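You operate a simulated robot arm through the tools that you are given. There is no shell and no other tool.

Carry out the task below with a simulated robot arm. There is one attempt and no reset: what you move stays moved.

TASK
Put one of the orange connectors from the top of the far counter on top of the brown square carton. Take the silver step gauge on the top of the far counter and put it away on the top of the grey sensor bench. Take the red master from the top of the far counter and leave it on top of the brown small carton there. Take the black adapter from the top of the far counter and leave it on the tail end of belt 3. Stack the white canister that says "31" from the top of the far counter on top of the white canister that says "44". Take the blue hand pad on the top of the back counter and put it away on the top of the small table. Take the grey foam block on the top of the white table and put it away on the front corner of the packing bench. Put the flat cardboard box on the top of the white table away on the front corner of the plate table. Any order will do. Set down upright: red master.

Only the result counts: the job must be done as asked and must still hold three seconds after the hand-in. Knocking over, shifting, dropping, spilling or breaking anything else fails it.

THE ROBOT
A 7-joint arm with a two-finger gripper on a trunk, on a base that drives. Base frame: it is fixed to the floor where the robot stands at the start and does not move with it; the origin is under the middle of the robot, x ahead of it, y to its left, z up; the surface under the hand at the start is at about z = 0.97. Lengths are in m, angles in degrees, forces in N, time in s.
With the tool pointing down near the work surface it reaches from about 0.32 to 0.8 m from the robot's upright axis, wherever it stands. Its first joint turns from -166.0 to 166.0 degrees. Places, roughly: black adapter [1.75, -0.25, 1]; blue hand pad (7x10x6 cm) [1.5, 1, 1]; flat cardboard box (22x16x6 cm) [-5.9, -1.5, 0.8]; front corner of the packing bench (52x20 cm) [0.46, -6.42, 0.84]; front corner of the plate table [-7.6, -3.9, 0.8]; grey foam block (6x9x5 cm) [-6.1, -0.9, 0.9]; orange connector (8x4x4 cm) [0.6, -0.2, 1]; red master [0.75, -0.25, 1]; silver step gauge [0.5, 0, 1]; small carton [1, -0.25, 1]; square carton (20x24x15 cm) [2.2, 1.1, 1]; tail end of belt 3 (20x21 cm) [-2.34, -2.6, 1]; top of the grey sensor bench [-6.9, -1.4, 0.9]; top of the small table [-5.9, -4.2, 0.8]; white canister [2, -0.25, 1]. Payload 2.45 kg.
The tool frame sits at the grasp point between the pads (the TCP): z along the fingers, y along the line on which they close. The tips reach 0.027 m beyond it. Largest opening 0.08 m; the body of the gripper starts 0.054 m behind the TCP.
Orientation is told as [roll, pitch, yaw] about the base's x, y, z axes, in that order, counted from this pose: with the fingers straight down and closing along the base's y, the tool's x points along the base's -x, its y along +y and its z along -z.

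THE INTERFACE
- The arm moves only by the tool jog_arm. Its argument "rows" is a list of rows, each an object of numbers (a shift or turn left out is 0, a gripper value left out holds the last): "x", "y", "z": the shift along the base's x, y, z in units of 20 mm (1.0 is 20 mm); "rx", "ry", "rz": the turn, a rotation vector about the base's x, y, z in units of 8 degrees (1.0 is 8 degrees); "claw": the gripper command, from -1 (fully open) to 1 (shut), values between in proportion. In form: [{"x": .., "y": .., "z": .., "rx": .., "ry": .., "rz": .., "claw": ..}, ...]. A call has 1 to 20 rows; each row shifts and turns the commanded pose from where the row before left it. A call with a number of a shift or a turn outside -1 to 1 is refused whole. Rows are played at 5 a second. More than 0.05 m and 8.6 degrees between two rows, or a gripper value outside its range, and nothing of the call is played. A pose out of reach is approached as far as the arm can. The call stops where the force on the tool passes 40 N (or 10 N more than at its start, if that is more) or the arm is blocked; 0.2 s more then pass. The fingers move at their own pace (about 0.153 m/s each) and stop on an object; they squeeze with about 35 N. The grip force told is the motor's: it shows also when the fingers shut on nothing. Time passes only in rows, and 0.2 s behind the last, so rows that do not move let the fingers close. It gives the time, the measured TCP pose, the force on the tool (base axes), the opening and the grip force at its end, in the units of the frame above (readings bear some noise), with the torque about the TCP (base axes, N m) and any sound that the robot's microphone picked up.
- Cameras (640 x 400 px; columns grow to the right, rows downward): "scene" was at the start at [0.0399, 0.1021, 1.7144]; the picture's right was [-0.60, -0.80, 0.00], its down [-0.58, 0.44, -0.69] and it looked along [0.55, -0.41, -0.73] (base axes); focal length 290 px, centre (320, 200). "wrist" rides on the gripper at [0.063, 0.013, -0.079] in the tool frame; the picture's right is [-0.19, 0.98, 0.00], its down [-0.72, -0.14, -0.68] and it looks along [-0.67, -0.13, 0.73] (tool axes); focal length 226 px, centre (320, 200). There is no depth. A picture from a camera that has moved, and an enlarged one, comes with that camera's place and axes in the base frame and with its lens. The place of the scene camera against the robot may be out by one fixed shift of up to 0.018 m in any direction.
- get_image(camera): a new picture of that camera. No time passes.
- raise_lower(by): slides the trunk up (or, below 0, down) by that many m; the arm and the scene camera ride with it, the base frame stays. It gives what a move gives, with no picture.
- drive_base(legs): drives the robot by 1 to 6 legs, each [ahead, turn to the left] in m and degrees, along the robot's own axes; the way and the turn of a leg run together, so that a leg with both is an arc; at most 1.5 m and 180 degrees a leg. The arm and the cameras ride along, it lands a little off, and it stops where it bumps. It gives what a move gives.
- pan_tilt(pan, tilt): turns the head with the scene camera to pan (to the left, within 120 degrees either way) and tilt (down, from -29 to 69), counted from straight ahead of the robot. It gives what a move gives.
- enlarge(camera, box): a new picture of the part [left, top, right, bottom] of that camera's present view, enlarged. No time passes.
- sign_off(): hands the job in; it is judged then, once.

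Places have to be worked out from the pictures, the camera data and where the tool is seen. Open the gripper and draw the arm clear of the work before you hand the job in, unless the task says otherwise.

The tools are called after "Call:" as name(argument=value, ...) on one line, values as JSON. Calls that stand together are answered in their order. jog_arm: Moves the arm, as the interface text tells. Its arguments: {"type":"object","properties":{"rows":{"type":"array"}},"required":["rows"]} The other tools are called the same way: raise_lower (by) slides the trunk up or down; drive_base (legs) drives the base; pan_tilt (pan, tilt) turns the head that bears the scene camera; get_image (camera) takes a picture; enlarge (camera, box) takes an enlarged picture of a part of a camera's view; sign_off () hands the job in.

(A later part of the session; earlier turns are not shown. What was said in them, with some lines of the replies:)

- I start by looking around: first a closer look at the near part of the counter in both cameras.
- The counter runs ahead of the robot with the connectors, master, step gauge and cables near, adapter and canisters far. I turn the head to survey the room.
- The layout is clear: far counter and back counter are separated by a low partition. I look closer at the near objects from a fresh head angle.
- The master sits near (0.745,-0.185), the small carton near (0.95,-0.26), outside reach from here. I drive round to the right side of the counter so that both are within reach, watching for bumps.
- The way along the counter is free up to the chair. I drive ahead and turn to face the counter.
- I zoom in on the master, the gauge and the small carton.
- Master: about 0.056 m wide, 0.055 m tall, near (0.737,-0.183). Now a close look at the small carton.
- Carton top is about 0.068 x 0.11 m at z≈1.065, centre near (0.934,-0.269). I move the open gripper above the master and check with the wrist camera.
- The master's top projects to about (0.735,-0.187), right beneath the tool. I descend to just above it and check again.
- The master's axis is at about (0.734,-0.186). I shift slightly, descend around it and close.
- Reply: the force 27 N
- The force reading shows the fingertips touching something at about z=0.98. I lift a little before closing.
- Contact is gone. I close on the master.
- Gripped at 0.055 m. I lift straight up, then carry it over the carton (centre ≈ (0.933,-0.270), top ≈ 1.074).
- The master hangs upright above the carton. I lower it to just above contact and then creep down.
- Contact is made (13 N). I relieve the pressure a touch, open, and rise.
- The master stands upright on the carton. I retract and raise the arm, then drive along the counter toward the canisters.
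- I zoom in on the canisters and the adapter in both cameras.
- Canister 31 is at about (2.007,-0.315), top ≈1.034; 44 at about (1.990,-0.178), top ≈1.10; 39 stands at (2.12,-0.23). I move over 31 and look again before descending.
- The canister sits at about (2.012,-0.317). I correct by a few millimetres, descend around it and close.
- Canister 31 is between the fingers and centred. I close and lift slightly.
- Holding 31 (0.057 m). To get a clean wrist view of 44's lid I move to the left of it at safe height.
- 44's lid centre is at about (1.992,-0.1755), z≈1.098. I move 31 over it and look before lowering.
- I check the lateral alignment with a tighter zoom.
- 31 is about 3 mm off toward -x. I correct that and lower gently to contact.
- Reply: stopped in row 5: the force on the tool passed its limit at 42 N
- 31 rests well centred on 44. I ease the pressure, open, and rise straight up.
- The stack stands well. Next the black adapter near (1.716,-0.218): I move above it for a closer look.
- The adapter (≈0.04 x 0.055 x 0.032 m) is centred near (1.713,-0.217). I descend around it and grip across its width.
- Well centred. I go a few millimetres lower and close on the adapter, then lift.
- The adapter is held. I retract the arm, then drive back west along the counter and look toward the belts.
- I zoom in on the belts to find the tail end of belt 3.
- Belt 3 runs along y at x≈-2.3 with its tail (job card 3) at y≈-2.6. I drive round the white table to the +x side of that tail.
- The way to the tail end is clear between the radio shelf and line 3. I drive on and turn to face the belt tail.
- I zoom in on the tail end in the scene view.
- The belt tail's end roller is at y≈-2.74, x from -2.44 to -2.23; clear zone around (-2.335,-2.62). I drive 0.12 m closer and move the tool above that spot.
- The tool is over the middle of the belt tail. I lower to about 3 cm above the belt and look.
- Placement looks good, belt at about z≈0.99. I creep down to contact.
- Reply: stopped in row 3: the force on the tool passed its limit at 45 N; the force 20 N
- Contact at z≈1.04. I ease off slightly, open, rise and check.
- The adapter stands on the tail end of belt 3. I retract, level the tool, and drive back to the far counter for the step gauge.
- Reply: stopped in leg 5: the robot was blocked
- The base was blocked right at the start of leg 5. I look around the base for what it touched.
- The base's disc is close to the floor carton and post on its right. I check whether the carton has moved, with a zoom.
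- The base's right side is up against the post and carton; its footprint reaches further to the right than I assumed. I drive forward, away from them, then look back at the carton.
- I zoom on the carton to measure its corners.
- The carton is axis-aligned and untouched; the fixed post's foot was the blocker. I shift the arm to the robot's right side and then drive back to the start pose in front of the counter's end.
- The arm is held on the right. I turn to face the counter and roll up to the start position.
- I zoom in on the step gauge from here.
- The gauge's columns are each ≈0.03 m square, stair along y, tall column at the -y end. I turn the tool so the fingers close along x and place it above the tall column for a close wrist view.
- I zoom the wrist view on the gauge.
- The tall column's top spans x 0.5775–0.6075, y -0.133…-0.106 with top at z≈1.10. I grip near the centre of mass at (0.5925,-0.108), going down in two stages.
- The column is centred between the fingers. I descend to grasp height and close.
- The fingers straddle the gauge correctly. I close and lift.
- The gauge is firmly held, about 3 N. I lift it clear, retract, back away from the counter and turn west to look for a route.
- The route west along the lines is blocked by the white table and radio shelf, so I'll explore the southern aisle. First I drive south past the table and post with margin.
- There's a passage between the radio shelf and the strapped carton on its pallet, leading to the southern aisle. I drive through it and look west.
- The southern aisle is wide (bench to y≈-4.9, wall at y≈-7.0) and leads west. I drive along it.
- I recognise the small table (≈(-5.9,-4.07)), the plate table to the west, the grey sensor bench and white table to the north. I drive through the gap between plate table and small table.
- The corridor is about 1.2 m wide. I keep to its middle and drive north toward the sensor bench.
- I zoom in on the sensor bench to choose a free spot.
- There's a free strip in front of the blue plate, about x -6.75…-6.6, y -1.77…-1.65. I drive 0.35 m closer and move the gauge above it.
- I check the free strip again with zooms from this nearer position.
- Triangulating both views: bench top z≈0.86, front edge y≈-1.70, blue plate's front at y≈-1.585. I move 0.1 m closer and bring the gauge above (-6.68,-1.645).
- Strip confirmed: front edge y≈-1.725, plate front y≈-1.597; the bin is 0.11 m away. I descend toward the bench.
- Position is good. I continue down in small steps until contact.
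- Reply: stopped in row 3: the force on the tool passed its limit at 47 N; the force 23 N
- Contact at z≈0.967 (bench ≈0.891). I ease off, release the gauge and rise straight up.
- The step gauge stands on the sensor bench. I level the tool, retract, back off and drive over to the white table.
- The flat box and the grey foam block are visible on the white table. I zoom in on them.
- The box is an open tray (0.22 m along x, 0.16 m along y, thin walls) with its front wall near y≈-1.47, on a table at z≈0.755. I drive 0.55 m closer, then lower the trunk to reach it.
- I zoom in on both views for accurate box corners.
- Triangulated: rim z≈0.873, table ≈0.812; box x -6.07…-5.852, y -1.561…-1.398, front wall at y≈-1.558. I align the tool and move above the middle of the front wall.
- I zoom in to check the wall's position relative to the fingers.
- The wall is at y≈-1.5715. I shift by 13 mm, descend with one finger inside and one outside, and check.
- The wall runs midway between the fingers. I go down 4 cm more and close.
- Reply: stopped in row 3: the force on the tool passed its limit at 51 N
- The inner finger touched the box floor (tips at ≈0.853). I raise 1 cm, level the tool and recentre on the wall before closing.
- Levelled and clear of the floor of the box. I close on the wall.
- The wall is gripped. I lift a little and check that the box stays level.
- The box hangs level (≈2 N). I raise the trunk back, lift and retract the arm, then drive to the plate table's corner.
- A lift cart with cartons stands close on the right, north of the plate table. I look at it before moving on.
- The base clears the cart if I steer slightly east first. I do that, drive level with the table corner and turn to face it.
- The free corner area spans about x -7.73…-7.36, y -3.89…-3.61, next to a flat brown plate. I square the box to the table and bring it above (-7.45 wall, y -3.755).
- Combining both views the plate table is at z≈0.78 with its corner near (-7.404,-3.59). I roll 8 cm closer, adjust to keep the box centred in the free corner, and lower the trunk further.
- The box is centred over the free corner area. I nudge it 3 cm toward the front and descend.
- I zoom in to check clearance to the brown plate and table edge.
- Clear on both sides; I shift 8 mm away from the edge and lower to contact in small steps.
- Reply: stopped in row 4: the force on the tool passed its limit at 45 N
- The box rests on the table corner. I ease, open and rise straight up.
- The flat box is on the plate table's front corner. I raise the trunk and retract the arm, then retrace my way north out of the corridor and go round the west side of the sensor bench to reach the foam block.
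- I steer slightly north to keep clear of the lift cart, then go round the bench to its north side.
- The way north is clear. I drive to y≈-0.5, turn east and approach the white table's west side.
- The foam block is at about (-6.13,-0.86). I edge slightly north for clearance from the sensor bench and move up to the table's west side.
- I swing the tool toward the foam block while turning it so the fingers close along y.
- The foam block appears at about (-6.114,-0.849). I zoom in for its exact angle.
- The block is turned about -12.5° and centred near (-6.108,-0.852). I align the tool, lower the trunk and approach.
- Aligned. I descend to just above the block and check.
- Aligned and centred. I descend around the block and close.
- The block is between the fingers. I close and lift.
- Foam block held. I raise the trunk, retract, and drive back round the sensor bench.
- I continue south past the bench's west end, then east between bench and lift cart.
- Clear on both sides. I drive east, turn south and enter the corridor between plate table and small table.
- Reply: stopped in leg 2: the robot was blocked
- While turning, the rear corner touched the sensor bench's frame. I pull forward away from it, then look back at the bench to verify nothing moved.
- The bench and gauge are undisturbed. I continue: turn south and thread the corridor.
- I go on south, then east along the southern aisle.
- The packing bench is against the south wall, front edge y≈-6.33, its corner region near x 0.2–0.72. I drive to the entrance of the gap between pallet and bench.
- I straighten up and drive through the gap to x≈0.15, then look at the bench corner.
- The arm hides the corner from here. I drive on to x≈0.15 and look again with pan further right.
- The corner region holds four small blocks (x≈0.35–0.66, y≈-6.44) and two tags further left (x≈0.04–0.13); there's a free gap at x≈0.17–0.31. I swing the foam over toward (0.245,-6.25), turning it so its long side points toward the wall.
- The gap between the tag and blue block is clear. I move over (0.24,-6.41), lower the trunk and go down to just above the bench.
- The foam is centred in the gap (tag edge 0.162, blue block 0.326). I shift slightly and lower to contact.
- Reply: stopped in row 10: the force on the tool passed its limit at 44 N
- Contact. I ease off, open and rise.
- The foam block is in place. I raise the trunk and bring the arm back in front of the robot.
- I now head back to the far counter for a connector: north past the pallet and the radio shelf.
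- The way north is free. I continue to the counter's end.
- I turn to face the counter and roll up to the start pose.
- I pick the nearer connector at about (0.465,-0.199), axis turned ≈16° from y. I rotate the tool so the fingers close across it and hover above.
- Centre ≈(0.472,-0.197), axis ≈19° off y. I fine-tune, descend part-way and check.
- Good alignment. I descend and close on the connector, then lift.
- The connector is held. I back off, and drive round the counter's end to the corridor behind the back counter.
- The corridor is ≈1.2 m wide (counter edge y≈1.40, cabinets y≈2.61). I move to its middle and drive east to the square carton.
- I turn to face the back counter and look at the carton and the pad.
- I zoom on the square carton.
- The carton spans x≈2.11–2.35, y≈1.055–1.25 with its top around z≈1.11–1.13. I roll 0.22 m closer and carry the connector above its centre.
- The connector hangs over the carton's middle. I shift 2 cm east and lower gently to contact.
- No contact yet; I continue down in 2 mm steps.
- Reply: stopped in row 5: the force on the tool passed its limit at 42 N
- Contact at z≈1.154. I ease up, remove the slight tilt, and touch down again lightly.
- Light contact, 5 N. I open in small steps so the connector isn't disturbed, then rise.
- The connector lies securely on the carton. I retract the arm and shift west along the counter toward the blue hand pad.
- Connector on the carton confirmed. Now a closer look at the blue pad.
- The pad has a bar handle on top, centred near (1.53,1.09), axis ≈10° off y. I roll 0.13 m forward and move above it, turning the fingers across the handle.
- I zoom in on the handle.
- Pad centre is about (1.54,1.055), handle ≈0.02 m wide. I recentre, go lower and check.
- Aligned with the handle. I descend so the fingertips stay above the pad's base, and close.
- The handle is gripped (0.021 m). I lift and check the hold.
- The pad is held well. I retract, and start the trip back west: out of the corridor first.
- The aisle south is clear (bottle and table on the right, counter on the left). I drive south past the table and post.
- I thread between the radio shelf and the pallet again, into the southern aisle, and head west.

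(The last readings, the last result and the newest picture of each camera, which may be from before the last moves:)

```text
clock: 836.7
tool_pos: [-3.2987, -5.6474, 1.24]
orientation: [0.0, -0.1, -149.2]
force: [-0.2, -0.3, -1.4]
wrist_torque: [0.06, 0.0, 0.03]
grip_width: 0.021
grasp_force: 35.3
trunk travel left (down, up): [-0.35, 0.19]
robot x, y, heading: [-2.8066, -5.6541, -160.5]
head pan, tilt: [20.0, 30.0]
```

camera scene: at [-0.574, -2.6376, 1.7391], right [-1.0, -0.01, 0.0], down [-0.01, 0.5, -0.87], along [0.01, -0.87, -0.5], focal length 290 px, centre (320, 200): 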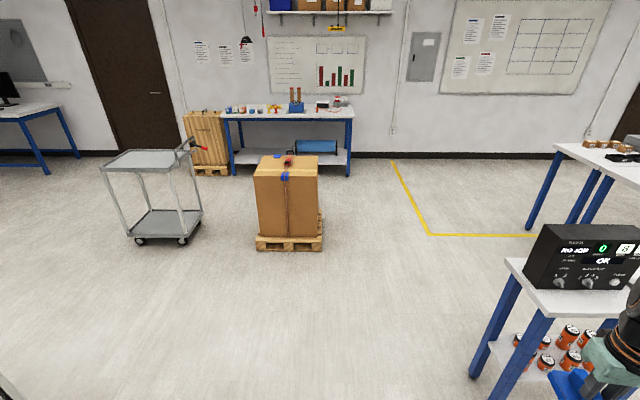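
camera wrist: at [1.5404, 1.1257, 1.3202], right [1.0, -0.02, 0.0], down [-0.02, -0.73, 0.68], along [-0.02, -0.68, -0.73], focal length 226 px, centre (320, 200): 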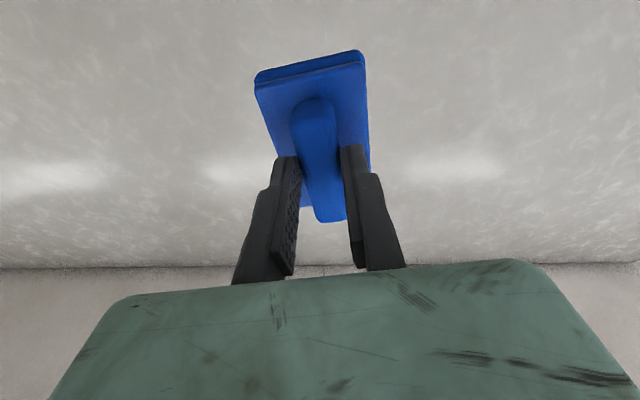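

I continue west along the aisle to the corridor entrance.

Call:
drive_base(legs=[[0, -21], [1.35, 0], [1.35, 0]])

Call:
pan_tilt(pan=-30, tilt=30)

Call:
get_image(camera="scene")

```text
clock: 850.9
tool_pos: [-5.9265, -5.3642, 1.24]
orientation: [-0.1, -0.2, -171.6]
force: [0.4, -0.9, -0.8]
wrist_torque: [-0.05, -0.02, -0.05]
grip_width: 0.0209
grasp_force: 35.4
trunk travel left (down, up): [-0.35, 0.19]
robot x, y, heading: [-5.4733, -5.5596, 177.5]
head pan, tilt: [20.0, 30.0]
```

```text
clock: 852.1
tool_pos: [-5.9268, -5.3625, 1.2396]
orientation: [-0.1, -0.2, -171.6]
force: [-0.6, 0.7, -1.0]
wrist_torque: [-0.01, -0.01, 0.0]
grip_width: 0.021
grasp_force: 34.9
trunk travel left (down, up): [-0.35, 0.19]
robot x, y, heading: [-5.4729, -5.5576, 177.2]
head pan, tilt: [-30.0, 30.0]
```

```text
taken
camera scene: at [-5.5417, -5.6407, 1.7391], right [0.54, 0.84, 0.0], down [0.42, -0.27, -0.87], along [-0.73, 0.47, -0.5], focal length 290 px, centre (320, 200)
```

scene: 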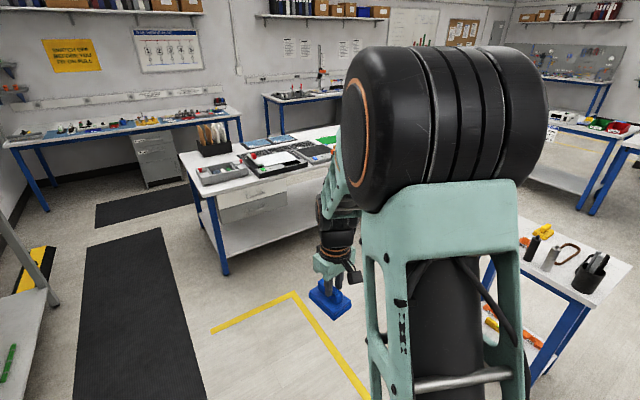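

The small table can be reached from its south side. I advance 0.5 m and turn north to look at it.

Call:
drive_base(legs=[[0.5, 0], [0, -87.5]])

Call:
pan_tilt(pan=0, tilt=35)

Call:
get_image(camera="scene")

```text
clock: 858.8
tool_pos: [-5.787, -5.0729, 1.2403]
orientation: [-0.1, -0.3, 100.4]
force: [0.0, -0.5, -0.4]
wrist_torque: [-0.01, -0.01, -0.01]
grip_width: 0.0207
grasp_force: 35.4
trunk travel left (down, up): [-0.35, 0.19]
robot x, y, heading: [-5.9691, -5.5297, 89.5]
head pan, tilt: [-30.0, 30.0]
```

```text
clock: 859.7
tool_pos: [-5.7869, -5.0731, 1.24]
orientation: [-0.1, -0.2, 100.4]
force: [-0.1, -0.3, -0.5]
wrist_torque: [0.02, -0.02, -0.02]
grip_width: 0.0209
grasp_force: 35.2
trunk travel left (down, up): [-0.35, 0.19]
robot x, y, heading: [-5.9669, -5.534, 89.2]
head pan, tilt: [0.0, 35.0]
```

```text
taken
camera scene: at [-6.1105, -5.4527, 1.7313], right [1.0, -0.01, 0.0], down [-0.01, -0.57, -0.82], along [0.01, 0.82, -0.57], focal length 290 px, centre (320, 200)
```

scene: 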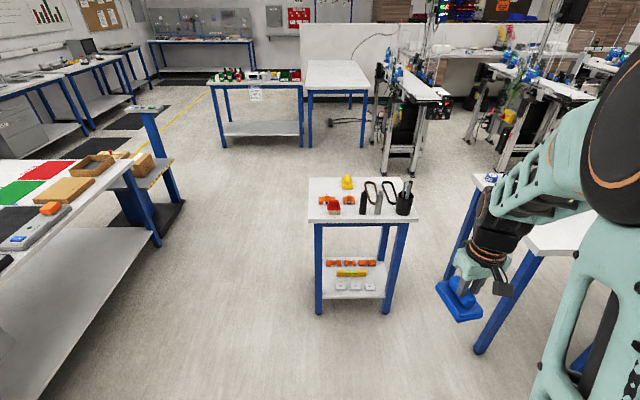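

I zoom on the small table's top.

Call:
enlarge(camera="scene", box=[295, 160, 425, 240])

```text
4.92 times, centred on (360, 200) of scene
camera zoom: at [-6.1105, -5.4527, 1.7313], right [1.0, -0.01, 0.0], down [-0.01, -0.57, -0.82], along [0.01, 0.82, -0.57], focal length 1427 px, centre (123, 200)
```

zoom: 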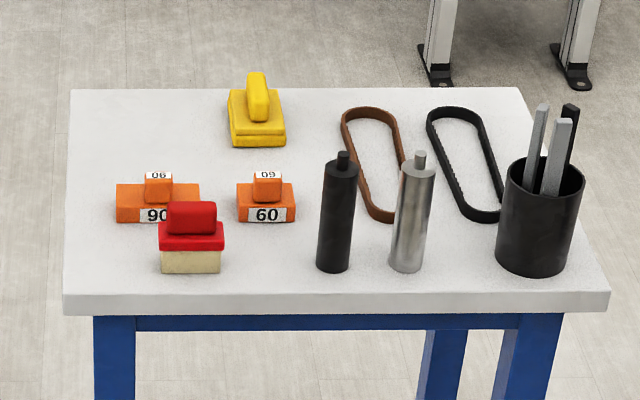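

A free area lies in the table's back-left part, around (-6.065,-4.0). I drive closer from the south.

Call:
drive_base(legs=[[0, 6.5], [0.78, 0]])

Call:
pan_tilt(pan=0, tilt=45)

Call:
get_image(camera="scene")

```text
clock: 864.5
tool_pos: [-5.942, -4.2689, 1.2401]
orientation: [-0.1, -0.3, 108.5]
force: [0.6, 0.6, -0.3]
wrist_torque: [-0.01, 0.01, 0.0]
grip_width: 0.021
grasp_force: 34.9
trunk travel left (down, up): [-0.35, 0.19]
robot x, y, heading: [-6.0576, -4.7511, 97.3]
head pan, tilt: [0.0, 35.0]
```

```text
clock: 865.3
tool_pos: [-5.9422, -4.2694, 1.2407]
orientation: [-0.1, -0.2, 108.4]
force: [-0.1, 0.1, -1.1]
wrist_torque: [-0.02, 0.01, -0.01]
grip_width: 0.0211
grasp_force: 34.9
trunk travel left (down, up): [-0.35, 0.19]
robot x, y, heading: [-6.055, -4.7497, 97.4]
head pan, tilt: [0.0, 45.0]
```

```text
taken
camera scene: at [-6.2076, -4.6963, 1.7165], right [0.99, 0.13, 0.0], down [0.09, -0.7, -0.71], along [-0.09, 0.7, -0.71], focal length 290 px, centre (320, 200)
```

scene: 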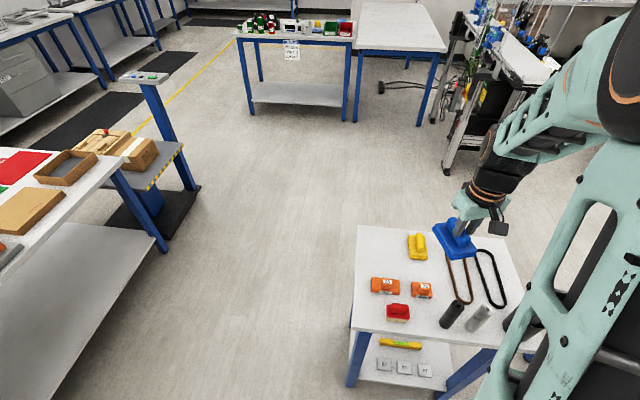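

I zoom again from this closer viewpoint.

Call:
enlarge(camera="scene", box=[340, 210, 500, 340])

```text
3.08 times, centred on (420, 275) of scene
camera zoom: at [-6.2076, -4.6963, 1.7165], right [0.99, 0.13, 0.0], down [0.09, -0.7, -0.71], along [-0.09, 0.7, -0.71], focal length 892 px, centre (12, -31)
```

zoom: 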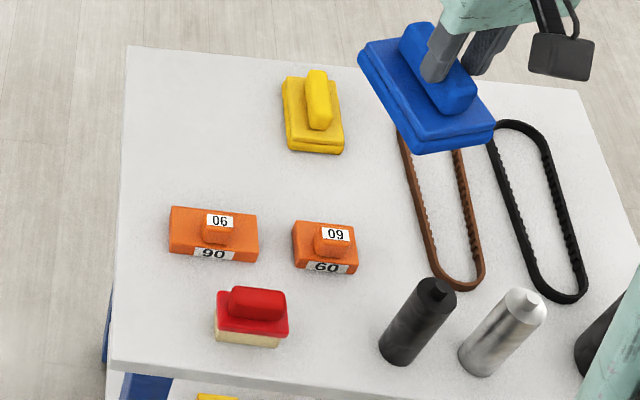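

Free area x -6.15…-5.97, y -4.19…-3.96 (table z≈0.85). I carry the pad over its centre, square it, and lower the trunk.

Call:
jog_arm(rows=[{"x": -0.6, "y": 0.97, "rz": -0.23}, {"x": -0.6, "y": 0.97, "rz": -0.23}, {"x": -0.6, "y": 0.97, "rz": -0.23}, {"x": -0.6, "y": 0.97, "rz": -0.23}, {"x": -0.6, "y": 0.97, "rz": -0.23}, {"x": -0.6, "y": 0.97, "rz": -0.23}, {"x": -0.6, "y": 0.97, "rz": -0.23}, {"x": -0.6, "y": 0.97, "rz": -0.23}, {"x": -0.6, "y": 0.97, "rz": -0.23}, {"x": -0.6, "y": 0.97, "rz": -0.23}, {}])

Call:
raise_lower(by=-0.15)

Call:
get_image(camera="scene")

Call:
get_image(camera="wrist")

```text
clock: 867.7
tool_pos: [-6.0602, -4.0744, 1.2406]
orientation: [-0.2, -0.2, 89.9]
force: [1.1, 0.2, -1.1]
wrist_torque: [-0.05, 0.0, 0.02]
grip_width: 0.021
grasp_force: 34.9
trunk travel left (down, up): [-0.35, 0.19]
robot x, y, heading: [-6.0564, -4.7525, 97.4]
head pan, tilt: [0.0, 45.0]
```

```text
clock: 869.4
tool_pos: [-6.06, -4.0743, 1.0918]
orientation: [0.0, -0.2, 90.0]
force: [-0.2, 0.1, -0.2]
wrist_torque: [-0.01, 0.01, 0.02]
grip_width: 0.0207
grasp_force: 35.3
trunk travel left (down, up): [-0.2, 0.34]
robot x, y, heading: [-6.0568, -4.7508, 97.4]
head pan, tilt: [0.0, 45.0]
```

```text
taken
camera scene: at [-6.2076, -4.6964, 1.5666], right [0.99, 0.13, 0.0], down [0.09, -0.7, -0.71], along [-0.09, 0.7, -0.71], focal length 290 px, centre (320, 200)
```

scene: 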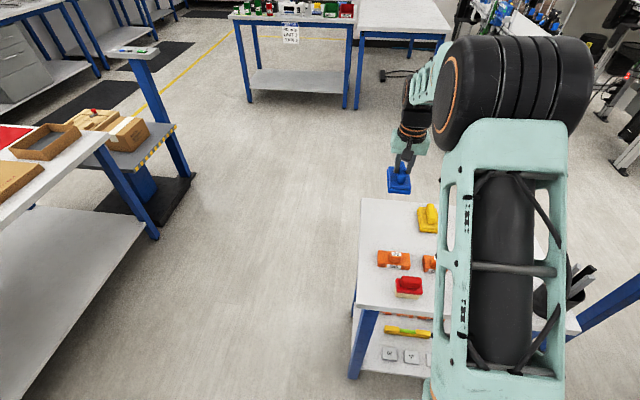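

```text
taken
camera wrist: at [-6.0724, -4.1374, 1.1694], right [-0.98, 0.19, 0.0], down [0.14, 0.71, 0.68], along [0.13, 0.67, -0.73], focal length 226 px, centre (320, 200)
```

wrist: 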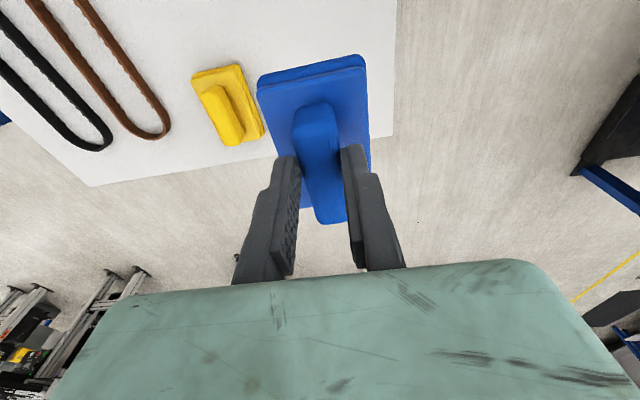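

Both views agree. I lower the pad toward the table.

Call:
jog_arm(rows=[{"z": -1}, {"z": -1}, {"z": -1}, {"z": -1}, {"z": -1}, {"z": -1}, {"z": -1}, {}])

Call:
get_image(camera="wrist")

Call:
enlarge(camera="scene", box=[340, 160, 480, 310])

```text
clock: 871.2
tool_pos: [-6.0581, -4.0754, 0.9503]
orientation: [-0.1, -0.1, 90.0]
force: [-0.2, -0.4, 0.3]
wrist_torque: [-0.02, 0.02, -0.02]
grip_width: 0.0207
grasp_force: 35.4
trunk travel left (down, up): [-0.2, 0.34]
robot x, y, heading: [-6.058, -4.7525, 97.2]
head pan, tilt: [0.0, 45.0]
```

```text
taken
camera wrist: at [-6.0699, -4.1381, 1.0284], right [-0.98, 0.19, 0.0], down [0.14, 0.72, 0.68], along [0.13, 0.67, -0.73], focal length 226 px, centre (320, 200)
```

wrist: 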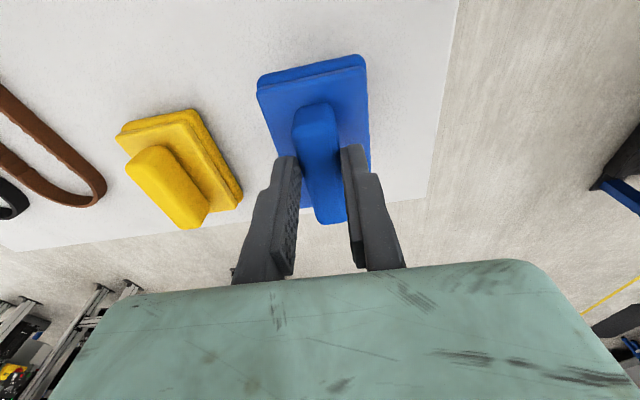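

```text
2.67 times, centred on (410, 235) of scene
camera zoom: at [-6.2076, -4.6962, 1.5665], right [0.99, 0.13, 0.0], down [0.09, -0.7, -0.71], along [-0.09, 0.7, -0.71], focal length 773 px, centre (80, 107)
```

zoom: 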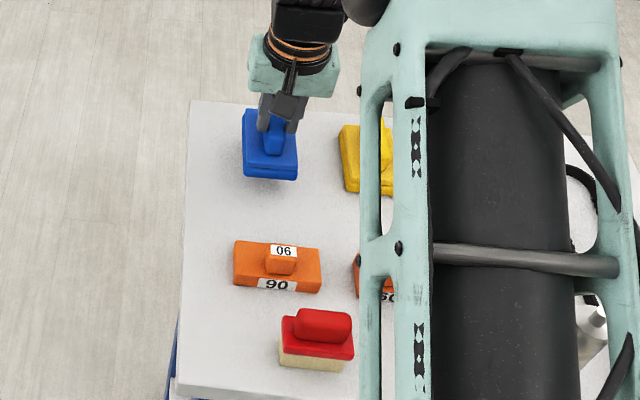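

Well placed. I lower slowly to contact.

Call:
jog_arm(rows=[{"z": -0.6}, {"z": -0.5}, {"z": -0.25}, {"z": -0.15}, {"z": -0.1}, {"z": -0.1}, {"z": -0.1}, {"z": -0.1}, {"z": -0.1}, {"z": -0.1}, {"z": -0.1}, {"z": -0.1}, {"z": -0.1}, {"z": -0.1}, {"z": -0.1}])

```text
clock: 873.0
tool_pos: [-6.0588, -4.072, 0.9192]
orientation: [-0.1, -0.7, 90.0]
force: [0.5, -2.9, 18.0]
wrist_torque: [-0.67, 0.06, 0.03]
grip_width: 0.0208
grasp_force: 35.6
trunk travel left (down, up): [-0.2, 0.34]
robot x, y, heading: [-6.0558, -4.7492, 97.5]
head pan, tilt: [0.0, 45.0]
stopped in row 8: the force on the tool passed its limit at 43 N (the readings are from after the stop); the commanded pose is now the measured one
```

Contact at z≈0.919. I ease off, open in steps and rise.

Call:
jog_arm(rows=[{"z": 0.06}, {"claw": 0.3}, {"claw": 0}, {"claw": -1}, {}, {}, {"z": 0.3}, {"z": 0.7}, {"z": 1}, {"z": 1}, {"z": 1}, {"z": 1}, {"z": 1}, {"z": 1}, {"z": 1}])

Call:
get_image(camera="wrist")

Call:
enlarge(camera="scene", box=[340, 160, 480, 310])

```text
clock: 876.2
tool_pos: [-6.0576, -4.0741, 1.076]
orientation: [0.0, -0.4, 90.1]
force: [0.2, -0.1, -0.8]
wrist_torque: [0.01, 0.01, 0.02]
grip_width: 0.0801
grasp_force: 0.0
trunk travel left (down, up): [-0.2, 0.34]
robot x, y, heading: [-6.0595, -4.749, 97.2]
head pan, tilt: [0.0, 45.0]
```

```text
taken
camera wrist: at [-6.07, -4.1371, 1.1549], right [-0.98, 0.19, 0.0], down [0.14, 0.71, 0.69], along [0.13, 0.67, -0.73], focal length 226 px, centre (320, 200)
```

wrist: 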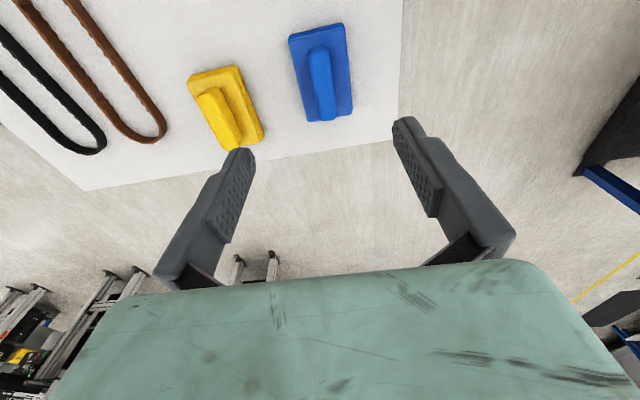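

```text
2.67 times, centred on (410, 235) of scene
camera zoom: at [-6.2076, -4.6966, 1.5665], right [0.99, 0.13, 0.0], down [0.09, -0.7, -0.71], along [-0.09, 0.7, -0.71], focal length 773 px, centre (80, 107)
```

zoom: 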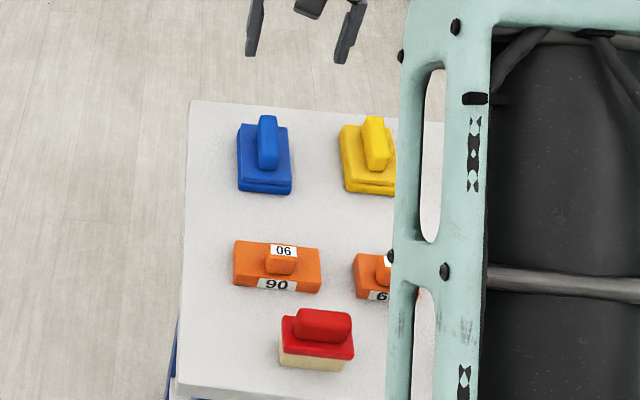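

The pad stands on the small table. I draw the arm clear and raise the trunk, then take a last look toward belt 3 and the other results I can see from here.

Call:
raise_lower(by=0.15)

Call:
jog_arm(rows=[{"y": -0.9}, {"y": -0.9}, {"y": -0.9}, {"y": -0.9}, {"y": -0.9}, {"y": -0.9}, {"y": -0.9}, {"y": -0.9}, {"y": -0.9}, {"y": -0.9}, {"y": -0.9}])

Call:
pan_tilt(pan=-68, tilt=10)

Call:
get_image(camera="scene")

Call:
enlarge(camera="scene", box=[260, 160, 400, 250])

Call:
pan_tilt(pan=5, tilt=30)

Call:
get_image(camera="scene")

```text
clock: 877.9
tool_pos: [-6.0586, -4.0731, 1.2261]
orientation: [-0.2, -0.5, 90.0]
force: [0.1, 0.2, -0.2]
wrist_torque: [0.0, 0.01, -0.03]
grip_width: 0.0801
grasp_force: 0.1
trunk travel left (down, up): [-0.35, 0.19]
robot x, y, heading: [-6.0547, -4.7487, 97.3]
head pan, tilt: [0.0, 45.0]
```

```text
clock: 880.3
tool_pos: [-6.0575, -4.2728, 1.226]
orientation: [0.0, -0.5, 90.0]
force: [-0.8, 0.5, -1.0]
wrist_torque: [0.02, 0.01, -0.02]
grip_width: 0.0802
grasp_force: 0.1
trunk travel left (down, up): [-0.35, 0.19]
robot x, y, heading: [-6.0575, -4.7505, 97.4]
head pan, tilt: [0.0, 45.0]
```

```text
clock: 881.7
tool_pos: [-6.0583, -4.2709, 1.2261]
orientation: [0.0, -0.5, 89.9]
force: [0.7, 0.2, 0.5]
wrist_torque: [-0.03, 0.03, -0.02]
grip_width: 0.0796
grasp_force: 0.1
trunk travel left (down, up): [-0.35, 0.19]
robot x, y, heading: [-6.0549, -4.7475, 97.1]
head pan, tilt: [-68.0, 10.0]
```

```text
taken
camera scene: at [-6.1162, -4.7316, 1.7714], right [0.49, -0.87, 0.0], down [-0.15, -0.09, -0.98], along [0.86, 0.48, -0.17], focal length 290 px, centre (320, 200)
```

scene: 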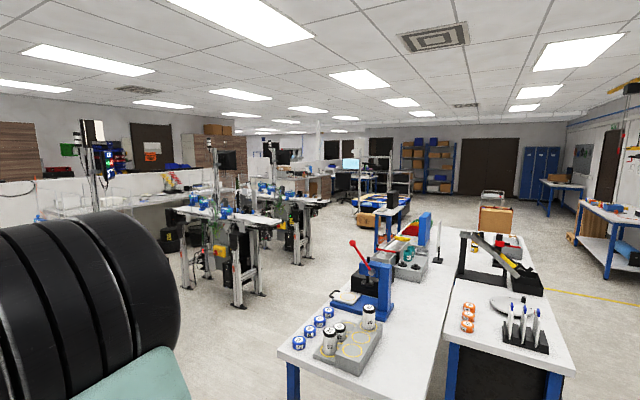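

```text
4.44 times, centred on (330, 205) of scene
camera zoom: at [-6.1162, -4.7316, 1.7714], right [0.49, -0.87, 0.0], down [-0.15, -0.09, -0.98], along [0.86, 0.48, -0.17], focal length 1288 px, centre (276, 178)
```

zoom: 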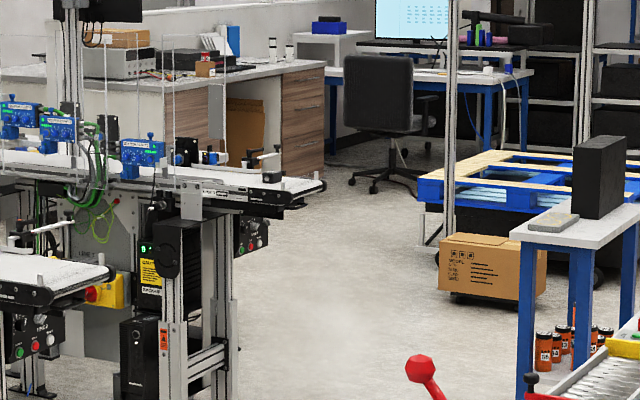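

```text
clock: 883.2
tool_pos: [-6.0559, -4.2705, 1.2268]
orientation: [-0.2, -0.5, 89.9]
force: [-0.2, 0.2, 0.2]
wrist_torque: [0.01, -0.03, 0.01]
grip_width: 0.08
grasp_force: 0.0
trunk travel left (down, up): [-0.35, 0.19]
robot x, y, heading: [-6.0561, -4.7495, 97.3]
head pan, tilt: [5.0, 30.0]
```

```text
taken
camera scene: at [-6.2165, -4.6887, 1.7391], right [0.98, 0.21, 0.0], down [0.11, -0.49, -0.87], along [-0.18, 0.85, -0.5], focal length 290 px, centre (320, 200)
```

scene: 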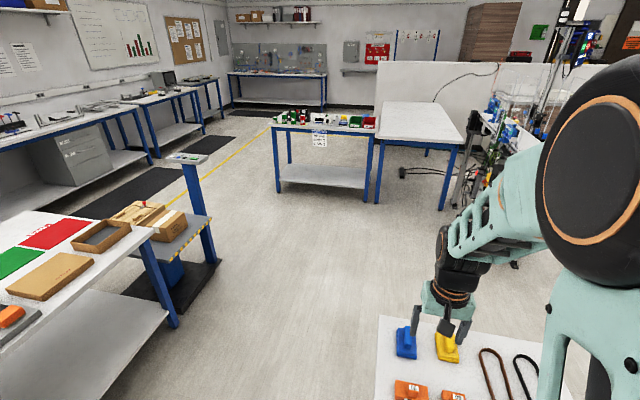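

I zoom in on belt 3's tail to confirm the adapter.

Call:
pan_tilt(pan=-68, tilt=10)

Call:
enlarge(camera="scene", box=[295, 185, 345, 220])

Call:
enlarge(camera="scene", box=[295, 165, 335, 190])

```text
clock: 884.6
tool_pos: [-6.0556, -4.272, 1.2262]
orientation: [-0.1, -0.6, 89.9]
force: [-0.6, 0.0, -0.2]
wrist_torque: [-0.03, 0.03, -0.01]
grip_width: 0.0801
grasp_force: 0.0
trunk travel left (down, up): [-0.35, 0.19]
robot x, y, heading: [-6.055, -4.7504, 97.4]
head pan, tilt: [-68.0, 10.0]
```

```text
11.43 times, centred on (320, 202) of scene
camera zoom: at [-6.1163, -4.7316, 1.7714], right [0.49, -0.87, 0.0], down [-0.15, -0.09, -0.98], along [0.86, 0.48, -0.17], focal length 3313 px, centre (320, 171)
```

zoom: 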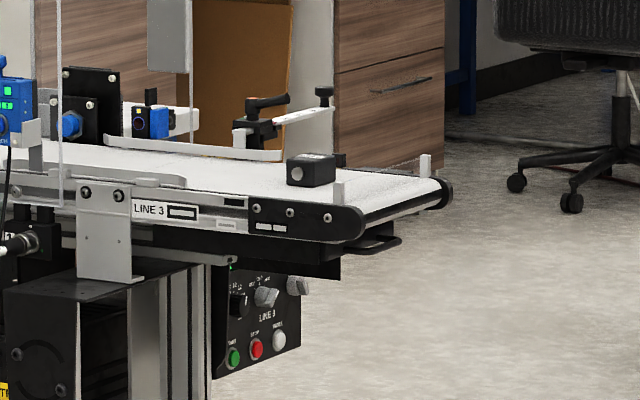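

```text
16.00 times, centred on (315, 178) of scene
camera zoom: at [-6.1163, -4.7316, 1.7714], right [0.49, -0.87, 0.0], down [-0.15, -0.09, -0.98], along [0.86, 0.48, -0.17], focal length 4638 px, centre (400, 560)
```

zoom: 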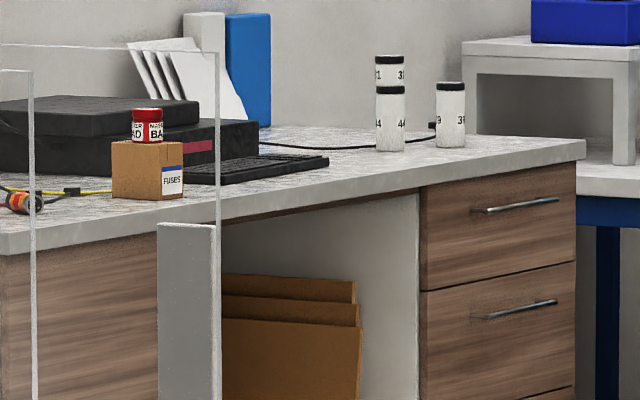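

All results are confirmed: adapter on belt 3's tail, master upright on its carton, 31 on 44. I back away from the small table before handing in.

Call:
drive_base(legs=[[-0.4, 0]])

Call:
pan_tilt(pan=-5, tilt=35)

Call:
get_image(camera="scene")

```text
clock: 887.1
tool_pos: [-6.006, -4.6664, 1.2269]
orientation: [-0.1, -0.5, 89.9]
force: [1.2, 0.8, -0.6]
wrist_torque: [0.03, -0.02, -0.02]
grip_width: 0.0803
grasp_force: 0.1
trunk travel left (down, up): [-0.35, 0.19]
robot x, y, heading: [-6.0044, -5.1435, 97.3]
head pan, tilt: [-68.0, 10.0]
```

```text
clock: 888.4
tool_pos: [-6.0065, -4.6652, 1.2262]
orientation: [0.0, -0.6, 89.9]
force: [-0.8, 0.3, -0.8]
wrist_torque: [-0.03, -0.01, 0.03]
grip_width: 0.08
grasp_force: 0.1
trunk travel left (down, up): [-0.35, 0.19]
robot x, y, heading: [-6.0046, -5.1445, 97.0]
head pan, tilt: [-5.0, 35.0]
```

```text
taken
camera scene: at [-6.1507, -5.0831, 1.7313], right [1.0, 0.04, 0.0], down [0.02, -0.57, -0.82], along [-0.03, 0.82, -0.57], focal length 290 px, centre (320, 200)
```

scene: 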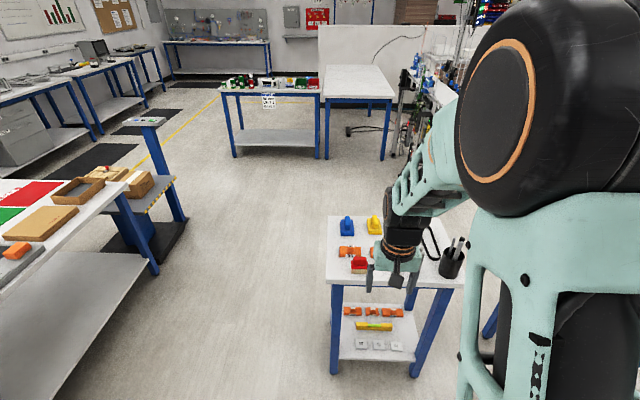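

Everything is in place, the gripper is open and empty, and the arm is clear of the work. I hand the job in.

Call:
sign_off()

```text
The job is handed in.
```

All eight moves are done and the job is handed in. The sign-off call didn't return a verdict. Before handing in I opened the gripper and backed the robot away from the last table.

| Item | Where it is now | How I last checked it |
|---|---|---|
| Orange connector | On top of the brown square carton | Seen after release, and again after moving on |
| Silver step gauge | On the grey sensor bench, at the front next to the blue plate | Seen standing later in the job |
| Red master | Upright on the small carton | Seen in a final zoom before hand-in |
| Black adapter | On the tail end of belt 3 | Seen in a final zoom before hand-in |
| Canister "31" | Stacked on canister "44" | Seen in a final zoom before hand-in |
| Blue hand pad | On the small table, back-left area | Seen at hand-in |
| Grey foam block | On the packing bench's front corner, between a yellow tag and a blue block | Seen right after release only |
| Flat cardboard box | On the plate table's front corner, next to the brown plate | Seen at hand-in |

**Bumps while driving:** the base was blocked twice.
- **Post:** it stopped against the foot of a fixed post. The floor carton next to it measured square afterwards, so I take it as unmoved, but that is a judgement from the pictures.
- **Sensor bench:** a rear corner touched the bench frame while turning. I looked back and the gauge and the other items on it were undisturbed.

**Placement assumptions:**
- **Plate table corner:** I took this to be the free area beside the brown plate. It is about 0.14 m from the rough position you gave.
- **Foam block:** it lies in the left part of the 52×20 cm region, because four small blocks already fill the rest.
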